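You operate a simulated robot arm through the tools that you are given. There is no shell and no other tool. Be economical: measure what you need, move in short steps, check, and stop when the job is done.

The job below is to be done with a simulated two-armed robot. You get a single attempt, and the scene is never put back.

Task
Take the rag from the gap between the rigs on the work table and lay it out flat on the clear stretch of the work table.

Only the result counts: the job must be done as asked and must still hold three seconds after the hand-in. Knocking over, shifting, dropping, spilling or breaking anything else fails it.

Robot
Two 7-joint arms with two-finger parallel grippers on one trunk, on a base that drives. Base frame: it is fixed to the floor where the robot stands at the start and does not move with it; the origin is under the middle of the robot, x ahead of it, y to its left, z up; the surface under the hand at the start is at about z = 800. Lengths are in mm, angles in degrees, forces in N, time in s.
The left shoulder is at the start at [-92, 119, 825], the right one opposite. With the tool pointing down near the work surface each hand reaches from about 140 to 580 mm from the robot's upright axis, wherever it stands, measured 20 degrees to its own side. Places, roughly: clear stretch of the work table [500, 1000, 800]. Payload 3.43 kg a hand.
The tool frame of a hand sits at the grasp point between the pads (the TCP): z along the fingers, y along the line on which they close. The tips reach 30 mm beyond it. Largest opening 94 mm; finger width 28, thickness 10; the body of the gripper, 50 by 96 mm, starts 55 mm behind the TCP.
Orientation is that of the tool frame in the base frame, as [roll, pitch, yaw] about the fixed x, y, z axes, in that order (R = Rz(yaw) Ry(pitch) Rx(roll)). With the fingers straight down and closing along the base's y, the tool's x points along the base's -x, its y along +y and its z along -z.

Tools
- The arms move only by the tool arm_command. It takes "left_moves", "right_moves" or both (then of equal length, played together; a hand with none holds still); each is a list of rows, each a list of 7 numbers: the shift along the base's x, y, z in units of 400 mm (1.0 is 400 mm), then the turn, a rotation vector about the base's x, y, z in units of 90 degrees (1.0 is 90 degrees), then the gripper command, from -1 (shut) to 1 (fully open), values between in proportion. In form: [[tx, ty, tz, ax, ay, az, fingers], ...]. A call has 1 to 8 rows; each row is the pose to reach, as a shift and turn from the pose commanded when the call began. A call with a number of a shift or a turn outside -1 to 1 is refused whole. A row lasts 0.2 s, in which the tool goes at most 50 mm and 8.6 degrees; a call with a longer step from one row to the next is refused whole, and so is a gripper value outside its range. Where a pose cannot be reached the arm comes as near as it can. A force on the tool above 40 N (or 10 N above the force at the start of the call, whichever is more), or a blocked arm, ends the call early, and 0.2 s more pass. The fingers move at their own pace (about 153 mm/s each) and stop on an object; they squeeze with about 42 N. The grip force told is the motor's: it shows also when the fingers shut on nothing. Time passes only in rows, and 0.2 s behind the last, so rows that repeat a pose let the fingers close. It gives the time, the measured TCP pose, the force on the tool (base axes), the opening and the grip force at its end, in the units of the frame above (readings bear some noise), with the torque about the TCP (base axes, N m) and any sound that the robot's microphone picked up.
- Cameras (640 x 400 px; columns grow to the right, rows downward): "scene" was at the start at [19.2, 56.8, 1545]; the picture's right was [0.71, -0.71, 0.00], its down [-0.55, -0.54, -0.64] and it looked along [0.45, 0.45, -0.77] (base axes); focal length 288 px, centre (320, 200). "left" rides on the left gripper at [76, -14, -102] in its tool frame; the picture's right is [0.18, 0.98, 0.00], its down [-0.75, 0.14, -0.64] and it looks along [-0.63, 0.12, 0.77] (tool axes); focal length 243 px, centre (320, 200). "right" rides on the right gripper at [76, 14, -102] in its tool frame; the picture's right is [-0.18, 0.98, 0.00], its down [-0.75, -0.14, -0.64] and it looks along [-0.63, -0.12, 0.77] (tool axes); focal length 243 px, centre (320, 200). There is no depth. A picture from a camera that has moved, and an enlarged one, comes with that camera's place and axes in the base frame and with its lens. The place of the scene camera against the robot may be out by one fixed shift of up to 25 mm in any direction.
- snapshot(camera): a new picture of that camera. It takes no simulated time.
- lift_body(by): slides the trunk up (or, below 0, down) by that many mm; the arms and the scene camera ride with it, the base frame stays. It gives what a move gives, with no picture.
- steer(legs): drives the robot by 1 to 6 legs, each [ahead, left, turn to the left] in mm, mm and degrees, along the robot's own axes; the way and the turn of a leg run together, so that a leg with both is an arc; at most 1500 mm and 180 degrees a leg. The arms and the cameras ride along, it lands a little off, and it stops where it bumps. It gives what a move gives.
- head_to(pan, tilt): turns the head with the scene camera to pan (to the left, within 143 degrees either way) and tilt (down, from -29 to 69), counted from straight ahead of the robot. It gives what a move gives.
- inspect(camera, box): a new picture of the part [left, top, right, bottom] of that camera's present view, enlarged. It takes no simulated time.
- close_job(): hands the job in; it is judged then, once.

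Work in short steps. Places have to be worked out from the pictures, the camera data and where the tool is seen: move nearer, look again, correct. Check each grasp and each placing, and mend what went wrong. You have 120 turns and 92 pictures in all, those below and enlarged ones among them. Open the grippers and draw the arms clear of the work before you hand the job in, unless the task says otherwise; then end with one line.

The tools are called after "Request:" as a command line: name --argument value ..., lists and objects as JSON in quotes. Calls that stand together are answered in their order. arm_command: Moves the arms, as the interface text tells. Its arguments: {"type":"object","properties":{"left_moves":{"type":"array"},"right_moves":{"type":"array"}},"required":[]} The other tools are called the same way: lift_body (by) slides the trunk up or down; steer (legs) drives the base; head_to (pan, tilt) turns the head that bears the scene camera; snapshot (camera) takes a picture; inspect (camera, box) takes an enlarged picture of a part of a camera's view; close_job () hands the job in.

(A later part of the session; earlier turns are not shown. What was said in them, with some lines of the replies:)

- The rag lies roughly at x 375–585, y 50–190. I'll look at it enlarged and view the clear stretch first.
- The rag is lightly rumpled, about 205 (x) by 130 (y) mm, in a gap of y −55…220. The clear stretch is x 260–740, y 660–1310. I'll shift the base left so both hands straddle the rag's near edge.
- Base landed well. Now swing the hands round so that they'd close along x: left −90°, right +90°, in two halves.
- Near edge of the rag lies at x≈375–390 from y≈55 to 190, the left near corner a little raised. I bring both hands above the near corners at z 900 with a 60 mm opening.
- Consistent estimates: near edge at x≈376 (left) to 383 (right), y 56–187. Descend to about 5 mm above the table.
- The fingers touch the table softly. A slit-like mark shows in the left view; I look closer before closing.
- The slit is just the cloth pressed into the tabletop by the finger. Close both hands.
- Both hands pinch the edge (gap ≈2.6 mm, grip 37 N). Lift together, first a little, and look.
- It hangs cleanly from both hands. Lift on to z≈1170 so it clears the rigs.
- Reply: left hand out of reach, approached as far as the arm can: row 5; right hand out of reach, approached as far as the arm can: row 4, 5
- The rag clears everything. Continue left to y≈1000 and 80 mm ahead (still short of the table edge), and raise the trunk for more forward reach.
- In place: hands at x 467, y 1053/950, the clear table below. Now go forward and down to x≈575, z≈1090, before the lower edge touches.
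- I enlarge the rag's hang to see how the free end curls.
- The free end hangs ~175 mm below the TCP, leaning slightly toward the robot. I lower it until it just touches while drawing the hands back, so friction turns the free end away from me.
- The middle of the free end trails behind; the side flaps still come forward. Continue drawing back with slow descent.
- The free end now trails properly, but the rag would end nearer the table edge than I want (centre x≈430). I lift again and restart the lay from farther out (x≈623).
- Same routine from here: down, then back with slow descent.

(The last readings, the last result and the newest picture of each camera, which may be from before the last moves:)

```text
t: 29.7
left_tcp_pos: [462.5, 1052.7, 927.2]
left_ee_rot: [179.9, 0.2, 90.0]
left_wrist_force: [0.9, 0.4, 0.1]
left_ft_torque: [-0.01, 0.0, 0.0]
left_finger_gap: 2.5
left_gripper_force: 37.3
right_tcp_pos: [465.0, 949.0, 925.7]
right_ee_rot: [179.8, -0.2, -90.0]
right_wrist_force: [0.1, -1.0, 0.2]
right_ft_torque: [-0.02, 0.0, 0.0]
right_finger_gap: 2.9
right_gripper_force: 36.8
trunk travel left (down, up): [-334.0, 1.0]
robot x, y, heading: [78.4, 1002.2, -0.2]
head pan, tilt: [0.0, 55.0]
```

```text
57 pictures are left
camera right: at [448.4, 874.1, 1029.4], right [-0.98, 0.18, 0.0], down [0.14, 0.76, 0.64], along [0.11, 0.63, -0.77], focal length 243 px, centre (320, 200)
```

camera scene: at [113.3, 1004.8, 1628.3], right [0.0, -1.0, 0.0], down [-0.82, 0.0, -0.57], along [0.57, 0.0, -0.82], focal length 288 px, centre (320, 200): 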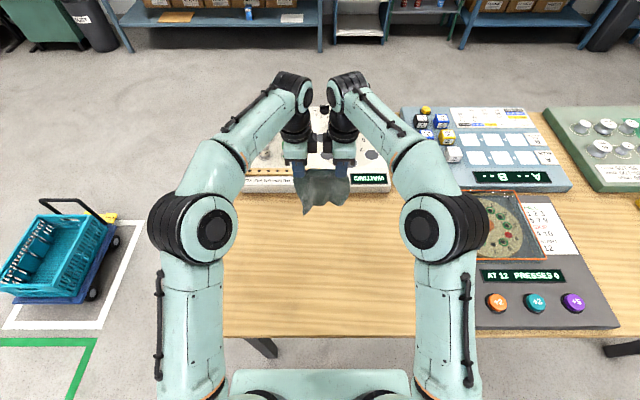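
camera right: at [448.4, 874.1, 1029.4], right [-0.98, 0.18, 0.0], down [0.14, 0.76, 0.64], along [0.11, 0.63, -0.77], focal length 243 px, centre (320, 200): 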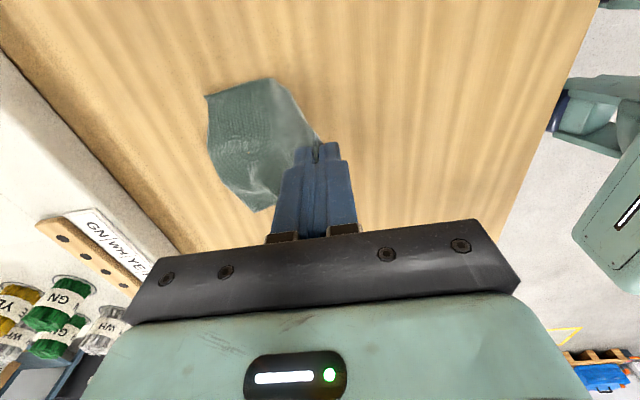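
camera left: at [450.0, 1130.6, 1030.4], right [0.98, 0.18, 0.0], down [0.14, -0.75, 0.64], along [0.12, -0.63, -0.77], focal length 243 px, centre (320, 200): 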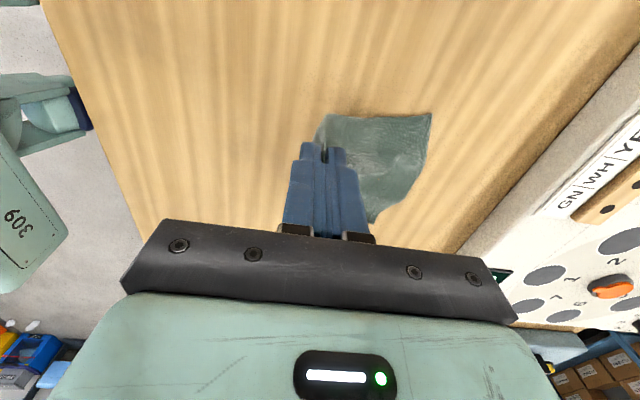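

Far edge lies at x≈570, trailing forward neatly. Continue the arc down to table height at x≈370.

Request:
arm_command --left_moves '[[-0.08, 0, -0.0675, 0, 0, 0, -1], [-0.1425, 0, -0.13, 0, 0, 0, -1], [-0.185, 0, -0.1875, 0, 0, 0, -1], [-0.215, 0, -0.22, 0, 0, 0, -1], [-0.235, 0, -0.232, 0, 0, 0, -1]]' --right_moves '[[-0.08, 0, -0.0675, 0, 0, 0, -1], [-0.1425, 0, -0.13, 0, 0, 0, -1], [-0.185, 0, -0.1875, 0, 0, 0, -1], [-0.215, 0, -0.22, 0, 0, 0, -1], [-0.235, 0, -0.232, 0, 0, 0, -1]]'

Request:
snapshot --camera "left"

Request:
snapshot --camera "right"

```text
t: 30.9
left_tcp_pos: [371.1, 1052.9, 836.4]
left_ee_rot: [179.7, 0.1, 89.9]
left_wrist_force: [3.0, 0.7, 8.7]
left_ft_torque: [0.03, -0.11, 0.02]
left_finger_gap: 3.0
left_gripper_force: 37.7
right_tcp_pos: [371.3, 949.7, 832.7]
right_ee_rot: [179.6, -0.2, -90.0]
right_wrist_force: [0.5, 0.6, -0.2]
right_ft_torque: [0.02, -0.01, 0.03]
right_finger_gap: 2.6
right_gripper_force: 37.5
trunk travel left (down, up): [-334.0, 1.0]
robot x, y, heading: [82.4, 999.0, -0.2]
head pan, tilt: [0.0, 55.0]
```

```text
56 pictures are left
camera left: at [357.3, 1131.3, 938.6], right [0.98, 0.18, 0.0], down [0.14, -0.75, 0.64], along [0.12, -0.63, -0.76], focal length 243 px, centre (320, 200)
```

left: 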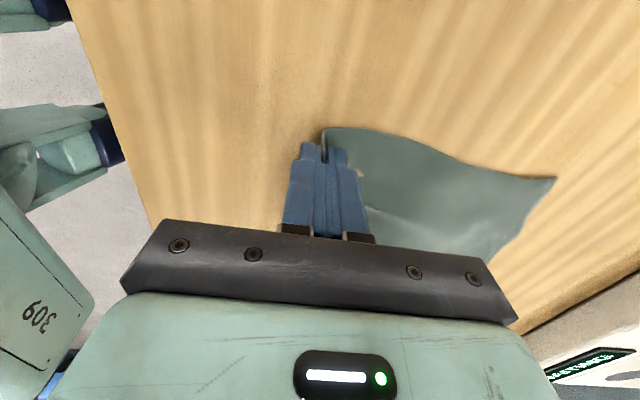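

```text
55 pictures are left
camera right: at [355.3, 874.7, 936.6], right [-0.98, 0.18, 0.0], down [0.14, 0.76, 0.64], along [0.11, 0.63, -0.77], focal length 243 px, centre (320, 200)
```

right: 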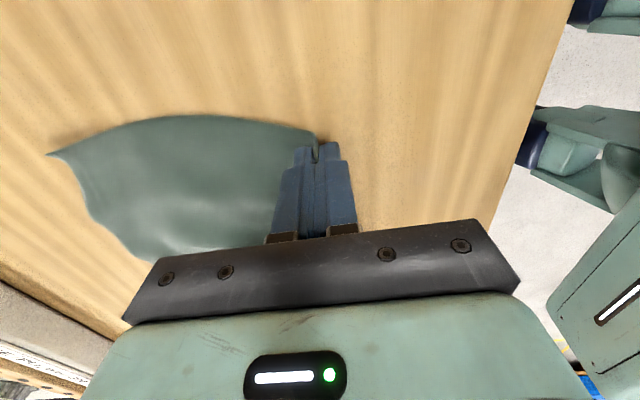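

Nicely laid. Pull it taut: 14 mm back and 4 mm outward each, then view.

Request:
arm_command --left_moves '[[-0.018, 0.005, 0, 0, 0, 0, -1], [-0.036, 0.01, 0, 0, 0, 0, -1], [-0.036, 0.01, 0, 0, 0, 0, -1]]' --right_moves '[[-0.018, -0.005, 0, 0, 0, 0, -1], [-0.036, -0.01, 0, 0, 0, 0, -1], [-0.036, -0.01, 0, 0, 0, 0, -1]]'

Request:
snapshot --camera "left"

Request:
snapshot --camera "right"

Request:
inspect --camera "scene" --box '[220, 150, 420, 310]'

```text
t: 31.7
left_tcp_pos: [355.2, 1057.9, 836.1]
left_ee_rot: [179.9, 0.2, 89.9]
left_wrist_force: [2.3, -2.2, 9.8]
left_ft_torque: [-0.03, -0.14, -0.01]
left_finger_gap: 2.8
left_gripper_force: 37.8
right_tcp_pos: [354.7, 946.9, 833.2]
right_ee_rot: [179.7, -0.1, -90.0]
right_wrist_force: [0.3, 0.1, 0.0]
right_ft_torque: [0.0, 0.02, 0.0]
right_finger_gap: 2.4
right_gripper_force: 37.3
trunk travel left (down, up): [-334.0, 1.0]
robot x, y, heading: [78.9, 1000.6, -0.3]
head pan, tilt: [0.0, 55.0]
```

```text
54 pictures are left
camera left: at [342.0, 1135.1, 938.3], right [0.98, 0.18, 0.0], down [0.14, -0.75, 0.64], along [0.12, -0.63, -0.77], focal length 243 px, centre (320, 200)
```

left: 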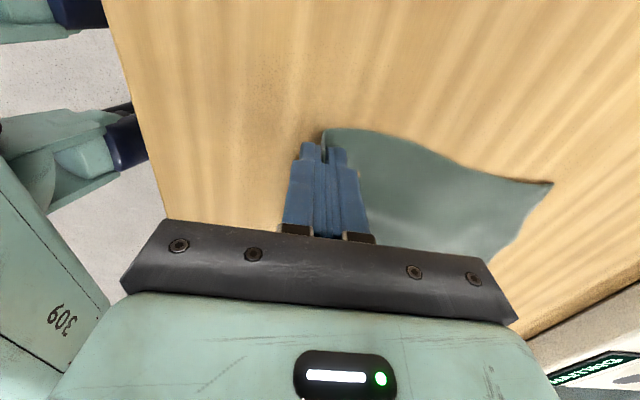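

```text
53 pictures are left
camera right: at [340.6, 870.3, 936.4], right [-0.98, 0.18, 0.0], down [0.14, 0.76, 0.64], along [0.11, 0.63, -0.77], focal length 243 px, centre (320, 200)
```

right: 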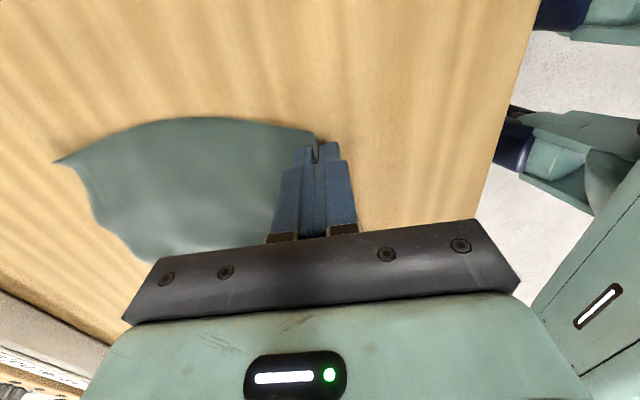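

```text
2.50 times, centred on (320, 230) of scene
camera zoom: at [113.2, 1004.6, 1628.3], right [0.0, -1.0, 0.0], down [-0.82, 0.0, -0.57], along [0.57, 0.0, -0.82], focal length 721 px, centre (320, 125)
```

zoom: 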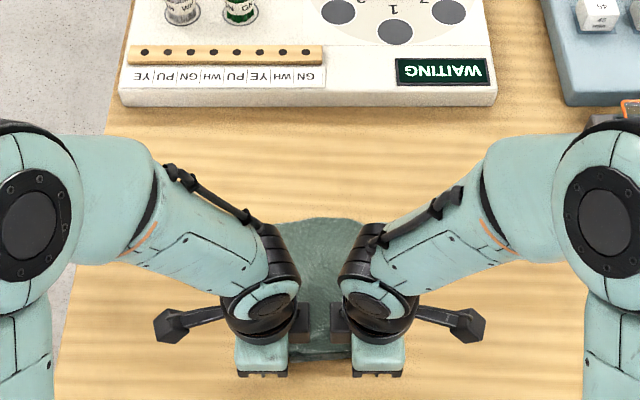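

Taut and flat; the rag lies x≈350–545. Open the fingers a little and raise straight up.

Request:
arm_command --left_moves '[[0, 0, 0, 0, 0, 0, -0.6], [0, 0, 0, 0, 0, 0, -0.4], [0, 0, 0.03, 0, 0, 0, -0.4], [0, 0, 0.1, 0, 0, 0, -0.4], [0, 0, 0.2, 0, 0, 0, -0.4], [0, 0, 0.3, 0, 0, 0, -0.4]]' --right_moves '[[0, 0, 0, 0, 0, 0, -0.6], [0, 0, 0, 0, 0, 0, -0.4], [0, 0, 0.03, 0, 0, 0, -0.4], [0, 0, 0.1, 0, 0, 0, -0.4], [0, 0, 0.2, 0, 0, 0, -0.4], [0, 0, 0.3, 0, 0, 0, -0.4]]'

Request:
snapshot --camera "left"

Request:
snapshot --camera "right"

```text
t: 33.1
left_tcp_pos: [353.9, 1058.2, 955.0]
left_ee_rot: [179.9, 0.0, 89.8]
left_wrist_force: [0.5, 0.0, -0.1]
left_ft_torque: [0.0, 0.01, 0.0]
left_finger_gap: 28.2
left_gripper_force: 0.0
right_tcp_pos: [354.1, 944.6, 953.3]
right_ee_rot: [179.7, -0.2, -90.0]
right_wrist_force: [-0.1, 0.2, -0.2]
right_ft_torque: [-0.02, 0.01, -0.01]
right_finger_gap: 28.2
right_gripper_force: 0.0
trunk travel left (down, up): [-334.0, 1.0]
robot x, y, heading: [78.3, 1003.0, -0.0]
head pan, tilt: [0.0, 55.0]
```

```text
51 pictures are left
camera left: at [341.1, 1136.2, 1058.2], right [0.98, 0.18, 0.0], down [0.14, -0.75, 0.64], along [0.12, -0.63, -0.77], focal length 243 px, centre (320, 200)
```

left: 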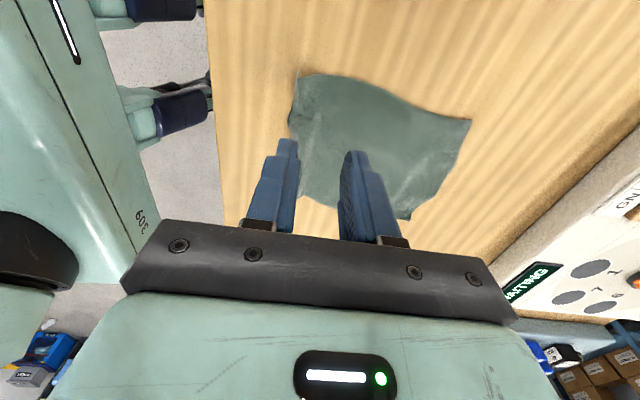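

```text
50 pictures are left
camera right: at [339.5, 868.8, 1057.3], right [-0.98, 0.18, 0.0], down [0.14, 0.76, 0.64], along [0.11, 0.63, -0.77], focal length 243 px, centre (320, 200)
```

right: 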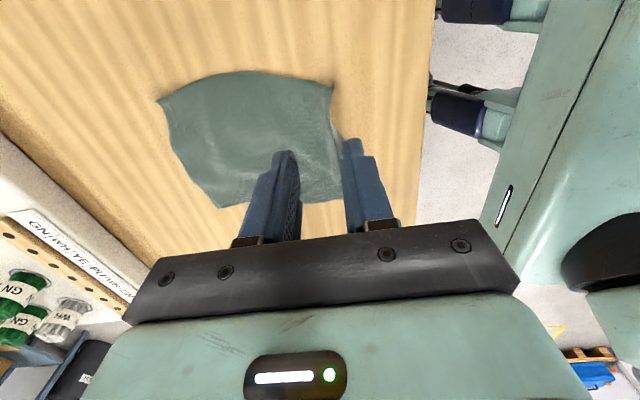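

Released cleanly. Raise and spread the hands for an unobstructed view.

Request:
arm_command --left_moves '[[0, 0.07, 0.08, 0, 0, 0, -0.4], [0, 0.16, 0.14, 0, 0, 0, -0.4], [0, 0.26, 0.18, 0, 0, 0, -0.4], [0, 0.36, 0.2, 0, 0, 0, -0.4], [0, 0.46, 0.2, 0, 0, 0, -0.4]]' --right_moves '[[0, -0.07, 0.08, 0, 0, 0, -0.4], [0, -0.16, 0.14, 0, 0, 0, -0.4], [0, -0.26, 0.18, 0, 0, 0, -0.4], [0, -0.36, 0.2, 0, 0, 0, -0.4], [0, -0.46, 0.2, 0, 0, 0, -0.4]]'

Request:
snapshot --camera "scene"

Request:
inspect --camera "scene" --box '[250, 200, 390, 310]'

Request:
snapshot --camera "left"

```text
t: 34.3
left_tcp_pos: [355.3, 1244.1, 1035.6]
left_ee_rot: [179.9, -0.1, 89.8]
left_wrist_force: [0.1, 0.1, -1.0]
left_ft_torque: [-0.02, 0.0, 0.01]
left_finger_gap: 28.2
left_gripper_force: 0.1
right_tcp_pos: [355.4, 761.1, 1031.3]
right_ee_rot: [179.8, -0.3, -89.9]
right_wrist_force: [0.6, -0.2, 0.5]
right_ft_torque: [-0.01, 0.03, 0.0]
right_finger_gap: 28.0
right_gripper_force: 0.2
trunk travel left (down, up): [-334.0, 1.0]
robot x, y, heading: [77.3, 1002.1, -0.0]
head pan, tilt: [0.0, 55.0]
```

```text
49 pictures are left
camera scene: at [113.3, 1004.8, 1628.3], right [0.0, -1.0, 0.0], down [-0.82, 0.0, -0.57], along [0.57, 0.0, -0.82], focal length 288 px, centre (320, 200)
```

scene: 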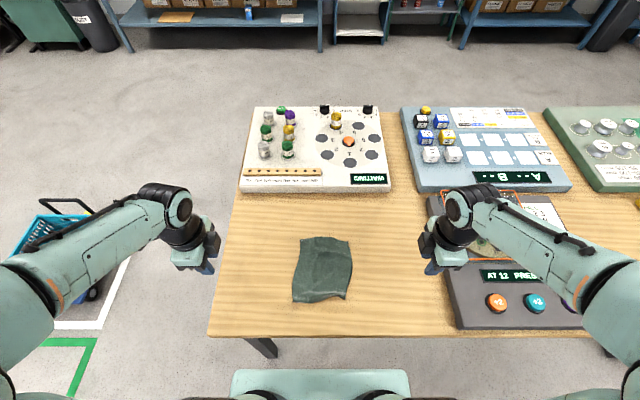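

```text
3.64 times, centred on (320, 255) of scene
camera zoom: at [113.3, 1004.8, 1628.3], right [0.0, -1.0, 0.0], down [-0.82, 0.0, -0.57], along [0.57, 0.0, -0.82], focal length 1049 px, centre (320, 0)
```

zoom: 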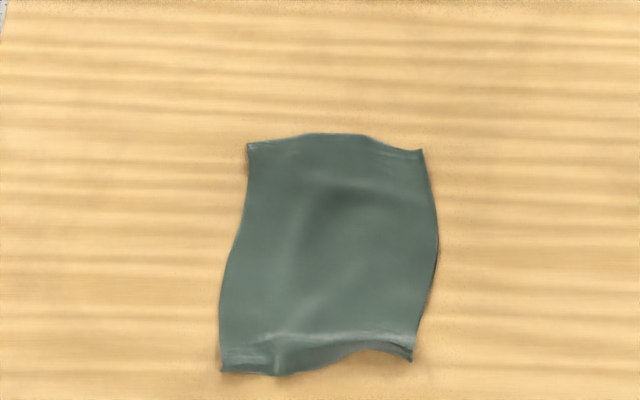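

```text
47 pictures are left
camera left: at [342.3, 1321.2, 1138.4], right [0.98, 0.18, 0.0], down [0.14, -0.75, 0.64], along [0.12, -0.63, -0.77], focal length 243 px, centre (320, 200)
```

left: 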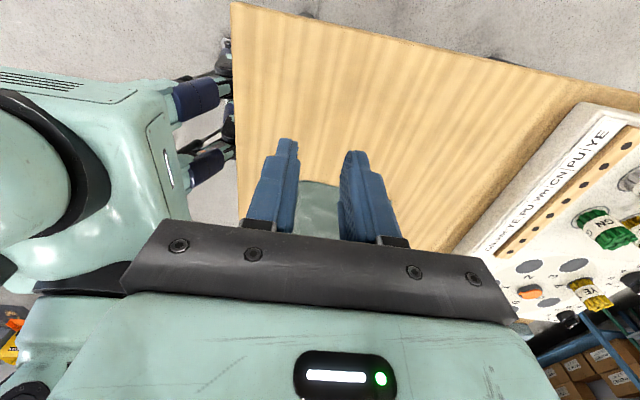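

The rag lies spread out, ~200×150 mm, with a small ripple along the near edge. I bring the left hand nearer to judge the ripple from the side.

Request:
arm_command --left_moves '[[0.0, -0.08, -0.07, 0, 0, 0, -1], [-0.04, -0.16, -0.15, 0, 0, 0, -1], [-0.08, -0.22, -0.24, 0, 0, 0, -1], [-0.1, -0.24, -0.32, 0, 0, 0, -1]]'

Request:
snapshot --camera "left"

Request:
inspect --camera "left" --box '[320, 60, 560, 260]'

```text
t: 35.3
left_tcp_pos: [317.4, 1147.1, 906.2]
left_ee_rot: [179.8, 0.0, 89.9]
left_wrist_force: [0.7, -0.2, -0.7]
left_ft_torque: [0.0, -0.01, 0.03]
left_finger_gap: 0.1
left_gripper_force: 33.4
right_tcp_pos: [355.5, 761.0, 1032.8]
right_ee_rot: [179.7, -0.2, -90.0]
right_wrist_force: [-0.4, 0.5, 0.0]
right_ft_torque: [0.03, -0.02, -0.01]
right_finger_gap: 28.2
right_gripper_force: 0.0
trunk travel left (down, up): [-334.0, 1.0]
robot x, y, heading: [75.9, 1003.9, 0.1]
head pan, tilt: [0.0, 55.0]
```

```text
46 pictures are left
camera left: at [302.9, 1223.6, 1009.1], right [0.98, 0.18, 0.0], down [0.14, -0.75, 0.64], along [0.12, -0.63, -0.77], focal length 243 px, centre (320, 200)
```

left: 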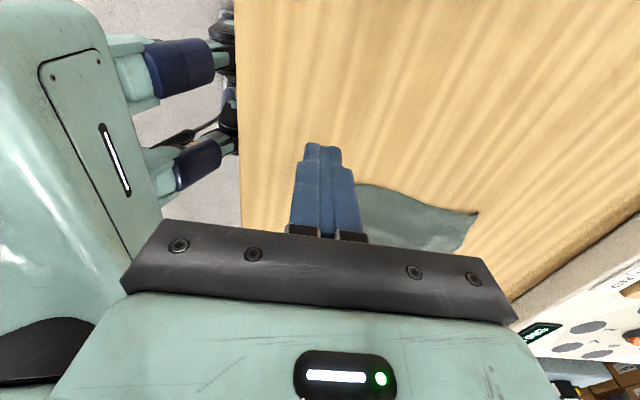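

```text
2.00 times, centred on (440, 160) of left
camera zoom: at [302.9, 1223.6, 1009.1], right [0.98, 0.18, 0.0], down [0.14, -0.75, 0.64], along [0.12, -0.63, -0.77], focal length 485 px, centre (80, 280)
```

zoom: 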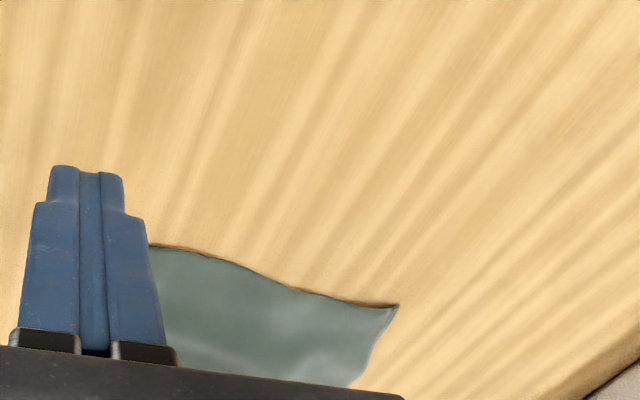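

View limited by the gripper. I'll smooth the near-edge ripple gently: closed fingertips of both hands come above x≈380 first.

Request:
arm_command --left_moves '[[0.026, -0.036, -0.015, 0, 0, 0, -1], [0.052, -0.0725, -0.03, 0, 0, 0, -1], [0.078, -0.109, -0.045, 0, 0, 0, -1], [0.105, -0.145, -0.06, 0, 0, 0, -1], [0.131, -0.181, -0.075, 0, 0, 0, -1], [0.157, -0.2175, -0.09, 0, 0, 0, -1]]' --right_moves '[[0.01, 0.081, -0.0675, 0, 0, 0, -1], [0.02, 0.162, -0.135, 0, 0, 0, -1], [0.03, 0.243, -0.2025, 0, 0, 0, -1], [0.041, 0.324, -0.27, 0, 0, 0, -1], [0.051, 0.405, -0.3375, 0, 0, 0, -1], [0.0615, 0.485, -0.405, 0, 0, 0, -1]]'

Request:
inspect --camera "left" --box '[220, 50, 460, 230]'

Request:
inspect --camera "right" --box '[180, 50, 420, 230]'

```text
t: 36.7
left_tcp_pos: [378.4, 1059.1, 869.8]
left_ee_rot: [179.9, 0.1, 89.9]
left_wrist_force: [0.0, -0.8, 0.6]
left_ft_torque: [0.0, 0.03, 0.0]
left_finger_gap: 0.0
left_gripper_force: 33.1
right_tcp_pos: [380.9, 957.1, 869.8]
right_ee_rot: [179.7, -0.2, -90.1]
right_wrist_force: [0.5, 0.2, -0.3]
right_ft_torque: [0.0, 0.03, -0.01]
right_finger_gap: 0.2
right_gripper_force: 32.6
trunk travel left (down, up): [-334.0, 1.0]
robot x, y, heading: [78.5, 1004.9, -0.2]
head pan, tilt: [0.0, 55.0]
```

```text
2.22 times, centred on (340, 140) of left
camera zoom: at [365.8, 1136.3, 973.6], right [0.98, 0.18, 0.0], down [0.14, -0.75, 0.64], along [0.12, -0.63, -0.77], focal length 539 px, centre (276, 333)
```

zoom: 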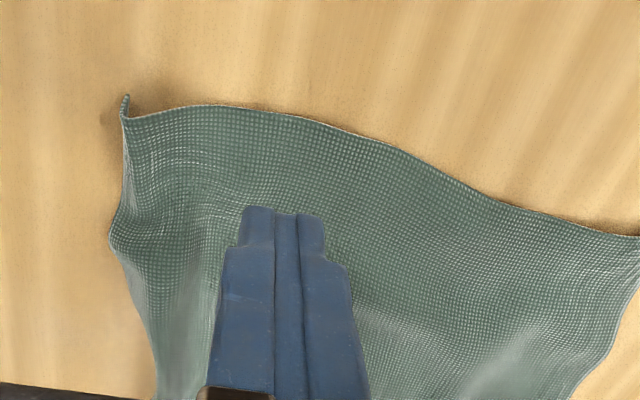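

```text
2.22 times, centred on (300, 140) of right
camera zoom: at [366.5, 880.9, 973.7], right [-0.98, 0.19, 0.0], down [0.15, 0.76, 0.64], along [0.11, 0.63, -0.77], focal length 539 px, centre (364, 333)
```

zoom: 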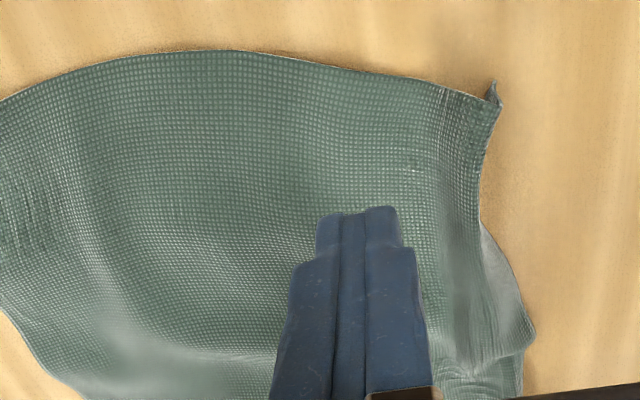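

The near edge is slightly curled at the corners. Press lightly at x≈380 and wipe back toward the edge.

Request:
arm_command --left_moves '[[0, 0, -0.06, 0, 0, 0, -1], [0, 0, -0.09, 0, 0, 0, -1], [0, 0, -0.097, 0, 0, 0, -1], [-0.04, 0.005, -0.097, 0, 0, 0, -1], [-0.08, 0.01, -0.097, 0, 0, 0, -1], [-0.12, 0.02, -0.097, 0, 0, 0, -1], [-0.16, 0.03, -0.097, 0, 0, 0, -1], [-0.16, 0.03, 0.02, 0, 0, 0, -1]]' --right_moves '[[0, 0, -0.06, 0, 0, 0, -1], [0, 0, -0.09, 0, 0, 0, -1], [0, 0, -0.097, 0, 0, 0, -1], [-0.04, -0.005, -0.097, 0, 0, 0, -1], [-0.08, -0.01, -0.097, 0, 0, 0, -1], [-0.12, -0.02, -0.097, 0, 0, 0, -1], [-0.16, -0.03, -0.097, 0, 0, 0, -1], [-0.16, -0.03, 0.02, 0, 0, 0, -1]]'

Request:
inspect --camera "left" --box '[260, 50, 540, 260]'

Request:
inspect --camera "right" --box '[100, 50, 380, 260]'

```text
t: 38.5
left_tcp_pos: [312.2, 1071.1, 879.2]
left_ee_rot: [179.9, 0.0, 89.9]
left_wrist_force: [-0.3, -0.2, 1.0]
left_ft_torque: [-0.01, -0.02, 0.02]
left_finger_gap: 0.0
left_gripper_force: 32.4
right_tcp_pos: [315.0, 943.1, 878.0]
right_ee_rot: [179.7, -0.1, -89.9]
right_wrist_force: [-0.6, -0.1, 0.3]
right_ft_torque: [-0.02, -0.01, -0.01]
right_finger_gap: 0.1
right_gripper_force: 32.8
trunk travel left (down, up): [-334.0, 1.0]
robot x, y, heading: [76.4, 1003.4, -0.3]
head pan, tilt: [0.0, 55.0]
```

```text
1.90 times, centred on (400, 155) of left
camera zoom: at [299.6, 1148.4, 982.1], right [0.98, 0.18, 0.0], down [0.14, -0.75, 0.64], along [0.12, -0.63, -0.77], focal length 462 px, centre (168, 286)
```

zoom: 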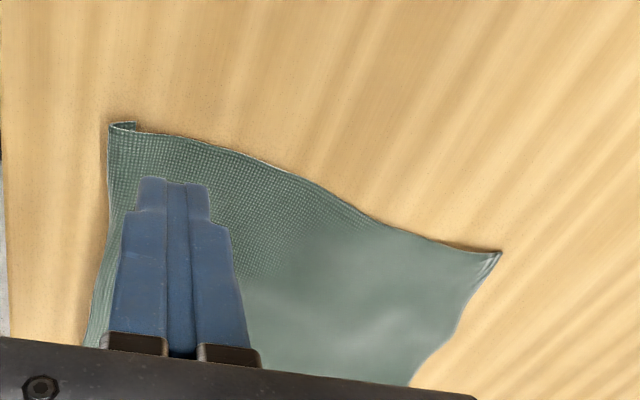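

```text
1.90 times, centred on (240, 155) of right
camera zoom: at [300.2, 867.9, 982.3], right [-0.98, 0.18, 0.0], down [0.14, 0.76, 0.64], along [0.11, 0.63, -0.77], focal length 462 px, centre (472, 286)
```

zoom: 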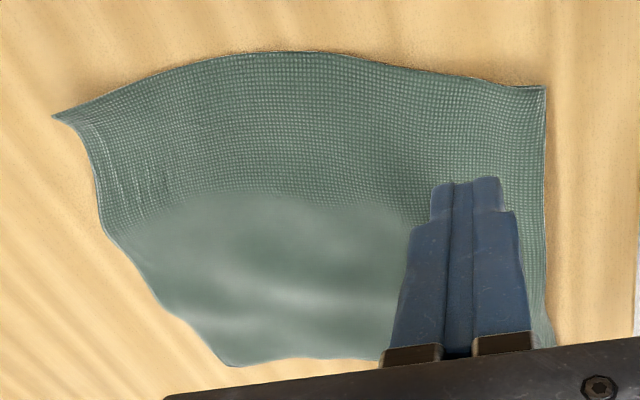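

The near edge is now flat, but the wipe dragged the rag back to x≈290–485. I'll pull it forward from the far edge: first hover both tips above x≈462.

Request:
arm_command --left_moves '[[0.094, -0.012, 0.02, 0, 0, 0, -1], [0.188, -0.024, 0.02, 0, 0, 0, -1], [0.282, -0.036, 0.01, 0, 0, 0, -1], [0.375, -0.0475, 0, 0, 0, 0, -1]]' --right_moves '[[0.092, 0.006, 0.02, 0, 0, 0, -1], [0.184, 0.012, 0.02, 0, 0, 0, -1], [0.276, 0.018, 0.01, 0, 0, 0, -1], [0.368, 0.0225, 0, 0, 0, 0, -1]]'

Request:
snapshot --camera "left"

Request:
snapshot --camera "right"

```text
t: 39.5
left_tcp_pos: [466.3, 1049.8, 878.7]
left_ee_rot: [179.9, 0.1, 89.9]
left_wrist_force: [-0.4, 1.0, -0.4]
left_ft_torque: [-0.01, 0.02, 0.0]
left_finger_gap: 0.0
left_gripper_force: 33.1
right_tcp_pos: [465.5, 953.0, 879.0]
right_ee_rot: [179.6, -0.2, -89.9]
right_wrist_force: [-0.1, 0.7, -0.3]
right_ft_torque: [0.0, 0.02, 0.01]
right_finger_gap: 0.0
right_gripper_force: 32.9
trunk travel left (down, up): [-334.0, 1.0]
robot x, y, heading: [80.6, 1001.7, -0.2]
head pan, tilt: [0.0, 55.0]
```

```text
40 pictures are left
camera left: at [452.6, 1128.3, 981.2], right [0.98, 0.18, 0.0], down [0.14, -0.75, 0.64], along [0.12, -0.63, -0.77], focal length 243 px, centre (320, 200)
```

left: 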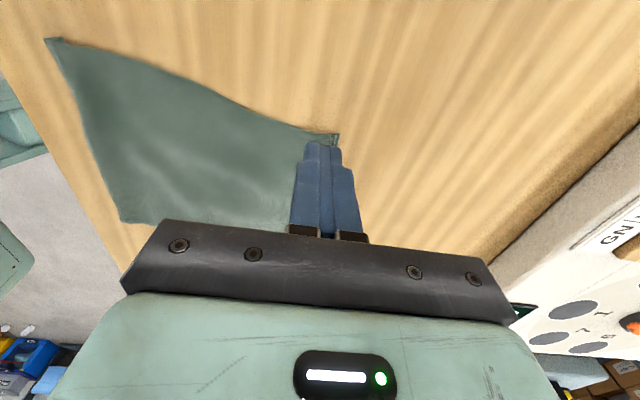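

```text
39 pictures are left
camera right: at [450.3, 877.8, 982.0], right [-0.98, 0.18, 0.01], down [0.14, 0.76, 0.64], along [0.11, 0.63, -0.77], focal length 243 px, centre (320, 200)
```

right: 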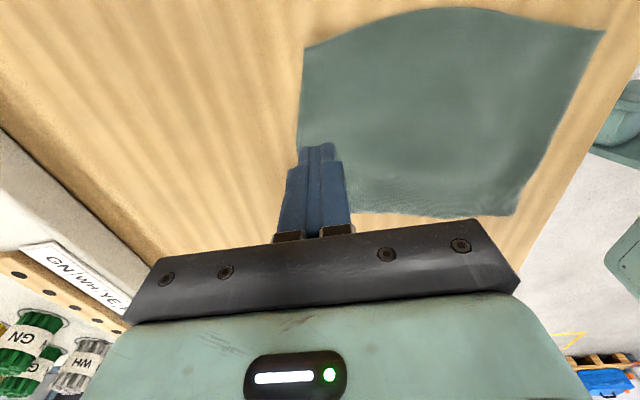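

Rag corners now: near (289,1078)/(280,925), far (482,1048)/(464,900). I press just inside the far corners and pull forward slowly.

Request:
arm_command --left_moves '[[-0.015, -0.045, -0.04, 0, 0, 0, -1], [-0.015, -0.045, -0.1, 0, 0, 0, -1], [-0.015, -0.045, -0.124, 0, 0, 0, -1], [0.035, -0.045, -0.124, 0, 0, 0, -1], [0.085, -0.045, -0.124, 0, 0, 0, -1], [0.135, -0.045, -0.124, 0, 0, 0, -1], [0.185, -0.045, -0.124, 0, 0, 0, -1], [0.21, -0.045, -0.124, 0, 0, 0, -1]]' --right_moves '[[-0.05, -0.065, -0.04, 0, 0, 0, -1], [-0.05, -0.065, -0.1, 0, 0, 0, -1], [-0.05, -0.065, -0.124, 0, 0, 0, -1], [0.0, -0.065, -0.124, 0, 0, 0, -1], [0.05, -0.065, -0.124, 0, 0, 0, -1], [0.1, -0.065, -0.124, 0, 0, 0, -1], [0.15, -0.065, -0.124, 0, 0, 0, -1], [0.175, -0.065, -0.124, 0, 0, 0, -1]]'

Request:
snapshot --camera "left"

Request:
snapshot --camera "right"

```text
t: 41.3
left_tcp_pos: [547.4, 1032.7, 832.0]
left_ee_rot: [179.8, 0.0, 90.0]
left_wrist_force: [-2.4, -0.1, 16.9]
left_ft_torque: [0.08, 0.13, 0.03]
left_finger_gap: 0.0
left_gripper_force: 32.5
right_tcp_pos: [532.3, 927.3, 831.2]
right_ee_rot: [179.9, -0.1, -90.0]
right_wrist_force: [-5.5, 0.3, 23.5]
right_ft_torque: [-0.06, 0.11, -0.01]
right_finger_gap: 0.0
right_gripper_force: 32.9
trunk travel left (down, up): [-334.0, 1.0]
robot x, y, heading: [77.6, 998.8, 0.0]
head pan, tilt: [0.0, 55.0]
```

```text
38 pictures are left
camera left: at [532.9, 1111.5, 934.0], right [0.98, 0.18, 0.01], down [0.14, -0.75, 0.64], along [0.12, -0.63, -0.77], focal length 243 px, centre (320, 200)
```

left: 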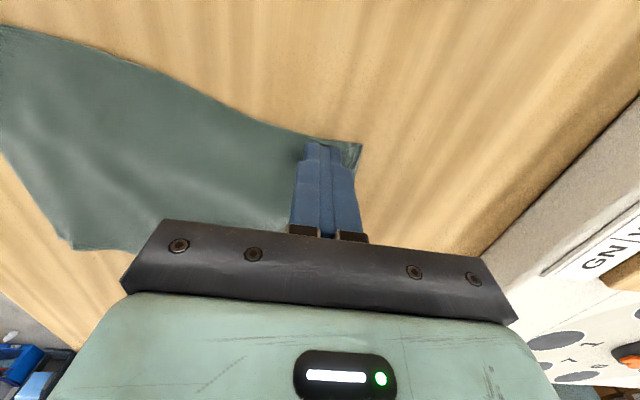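

```text
37 pictures are left
camera right: at [516.6, 852.2, 934.7], right [-0.98, 0.18, 0.0], down [0.14, 0.76, 0.64], along [0.12, 0.63, -0.77], focal length 243 px, centre (320, 200)
```

right: 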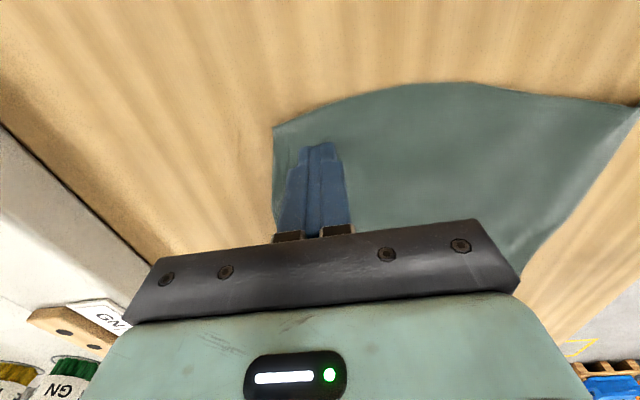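

It slid along as a whole (now ≈370–565). Lift straight up and clear out for a look.

Request:
arm_command --left_moves '[[0, 0, 0.03, 0, 0, 0, -1], [0, 0, 0.12, 0, 0, 0, -1], [0, 0.05, 0.23, 0, 0, 0, -1], [-0.04, 0.14, 0.3, 0, 0, 0, -1], [-0.1, 0.24, 0.34, 0, 0, 0, -1], [-0.16, 0.34, 0.36, 0, 0, 0, -1], [-0.22, 0.44, 0.38, 0, 0, 0, -1], [-0.27, 0.54, 0.4, 0, 0, 0, -1]]' --right_moves '[[0, 0, 0.03, 0, 0, 0, -1], [0, 0, 0.12, 0, 0, 0, -1], [0, -0.05, 0.23, 0, 0, 0, -1], [-0.04, -0.14, 0.3, 0, 0, 0, -1], [-0.1, -0.24, 0.34, 0, 0, 0, -1], [-0.16, -0.34, 0.36, 0, 0, 0, -1], [-0.22, -0.44, 0.38, 0, 0, 0, -1], [-0.27, -0.5, 0.4, 0, 0, 0, -1]]'

Request:
snapshot --camera "scene"

Request:
inspect --camera "scene" --box '[250, 200, 390, 310]'

```text
t: 43.1
left_tcp_pos: [438.9, 1251.4, 989.0]
left_ee_rot: [179.8, 0.1, 89.9]
left_wrist_force: [0.1, -0.6, -0.4]
left_ft_torque: [0.0, -0.03, 0.02]
left_finger_gap: 0.0
left_gripper_force: 33.2
right_tcp_pos: [423.8, 726.6, 989.2]
right_ee_rot: [179.6, -0.1, -90.1]
right_wrist_force: [0.1, 0.0, -0.2]
right_ft_torque: [0.04, 0.01, -0.03]
right_finger_gap: 0.1
right_gripper_force: 33.0
trunk travel left (down, up): [-334.0, 1.0]
robot x, y, heading: [73.5, 1003.9, 0.0]
head pan, tilt: [0.0, 55.0]
```

```text
36 pictures are left
camera scene: at [111.9, 1005.5, 1628.2], right [0.0, -1.0, 0.0], down [-0.82, 0.0, -0.57], along [0.57, 0.0, -0.82], focal length 288 px, centre (320, 200)
```

scene: 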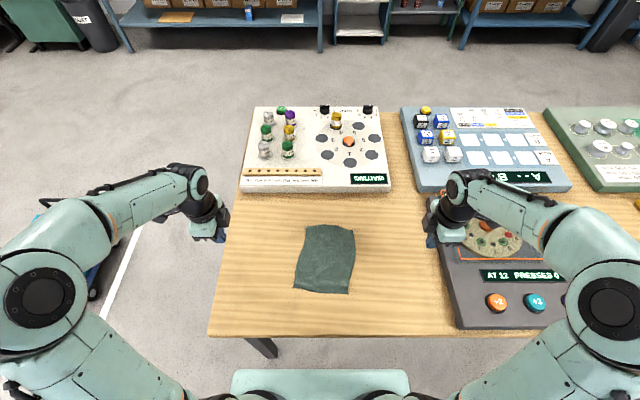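

```text
3.64 times, centred on (320, 255) of scene
camera zoom: at [111.9, 1005.5, 1628.2], right [0.0, -1.0, 0.0], down [-0.82, 0.0, -0.57], along [0.57, 0.0, -0.82], focal length 1049 px, centre (320, 0)
```

zoom: 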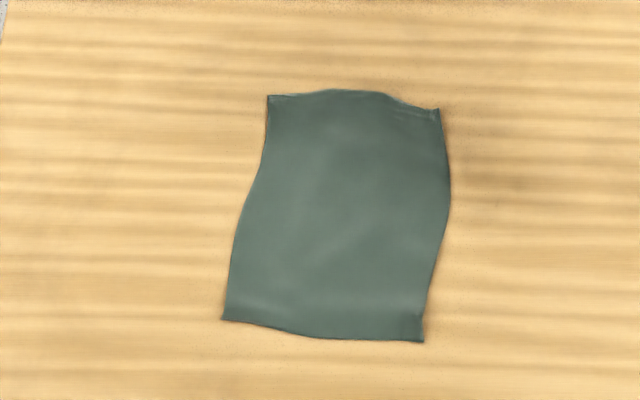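

The rag is now flat with clean edges and corners, nothing else disturbed. Open both grippers and raise the arms clear.

Request:
arm_command --left_moves '[[0, 0, 0.08, 0, 0, 0, 0.3], [-0.05, 0, 0.16, 0, 0, 0, 1], [-0.1, 0, 0.24, 0, 0, 0, 1], [-0.1, 0, 0.24, 0, 0, 0, 1]]' --right_moves '[[0, 0, 0.08, 0, 0, 0, 0.3], [-0.05, 0, 0.16, 0, 0, 0, 1], [-0.1, 0, 0.24, 0, 0, 0, 1], [-0.1, 0, 0.24, 0, 0, 0, 1]]'

Request:
snapshot --camera "scene"

```text
t: 44.1
left_tcp_pos: [401.4, 1251.3, 1086.1]
left_ee_rot: [179.8, 0.1, 89.9]
left_wrist_force: [0.5, 0.2, -0.4]
left_ft_torque: [-0.06, 0.02, 0.0]
left_finger_gap: 94.1
left_gripper_force: 0.1
right_tcp_pos: [385.5, 726.5, 1085.1]
right_ee_rot: [179.7, -0.2, -90.1]
right_wrist_force: [1.1, -0.8, 0.1]
right_ft_torque: [-0.03, -0.01, -0.01]
right_finger_gap: 94.0
right_gripper_force: 0.0
trunk travel left (down, up): [-334.0, 1.0]
robot x, y, heading: [75.4, 1002.6, -0.1]
head pan, tilt: [0.0, 55.0]
```

```text
34 pictures are left
camera scene: at [114.5, 1004.9, 1628.3], right [0.0, -1.0, 0.0], down [-0.82, 0.0, -0.57], along [0.57, 0.0, -0.82], focal length 288 px, centre (320, 200)
```

scene: 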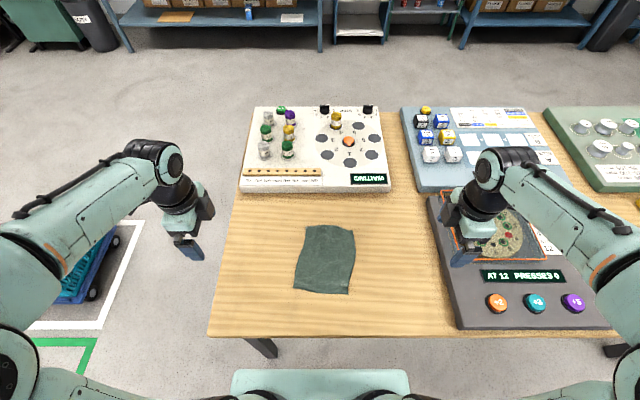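

The rag lies flat on the clear stretch, both grippers are open and the arms are clear. Hand in.

Request:
close_job

```text
The job is handed in.
```

The rag is out of the gap and lies flat on the clear stretch of the work table, about 200 × 150 mm and centred near [470, 1000]. The last picture showed nothing else disturbed.
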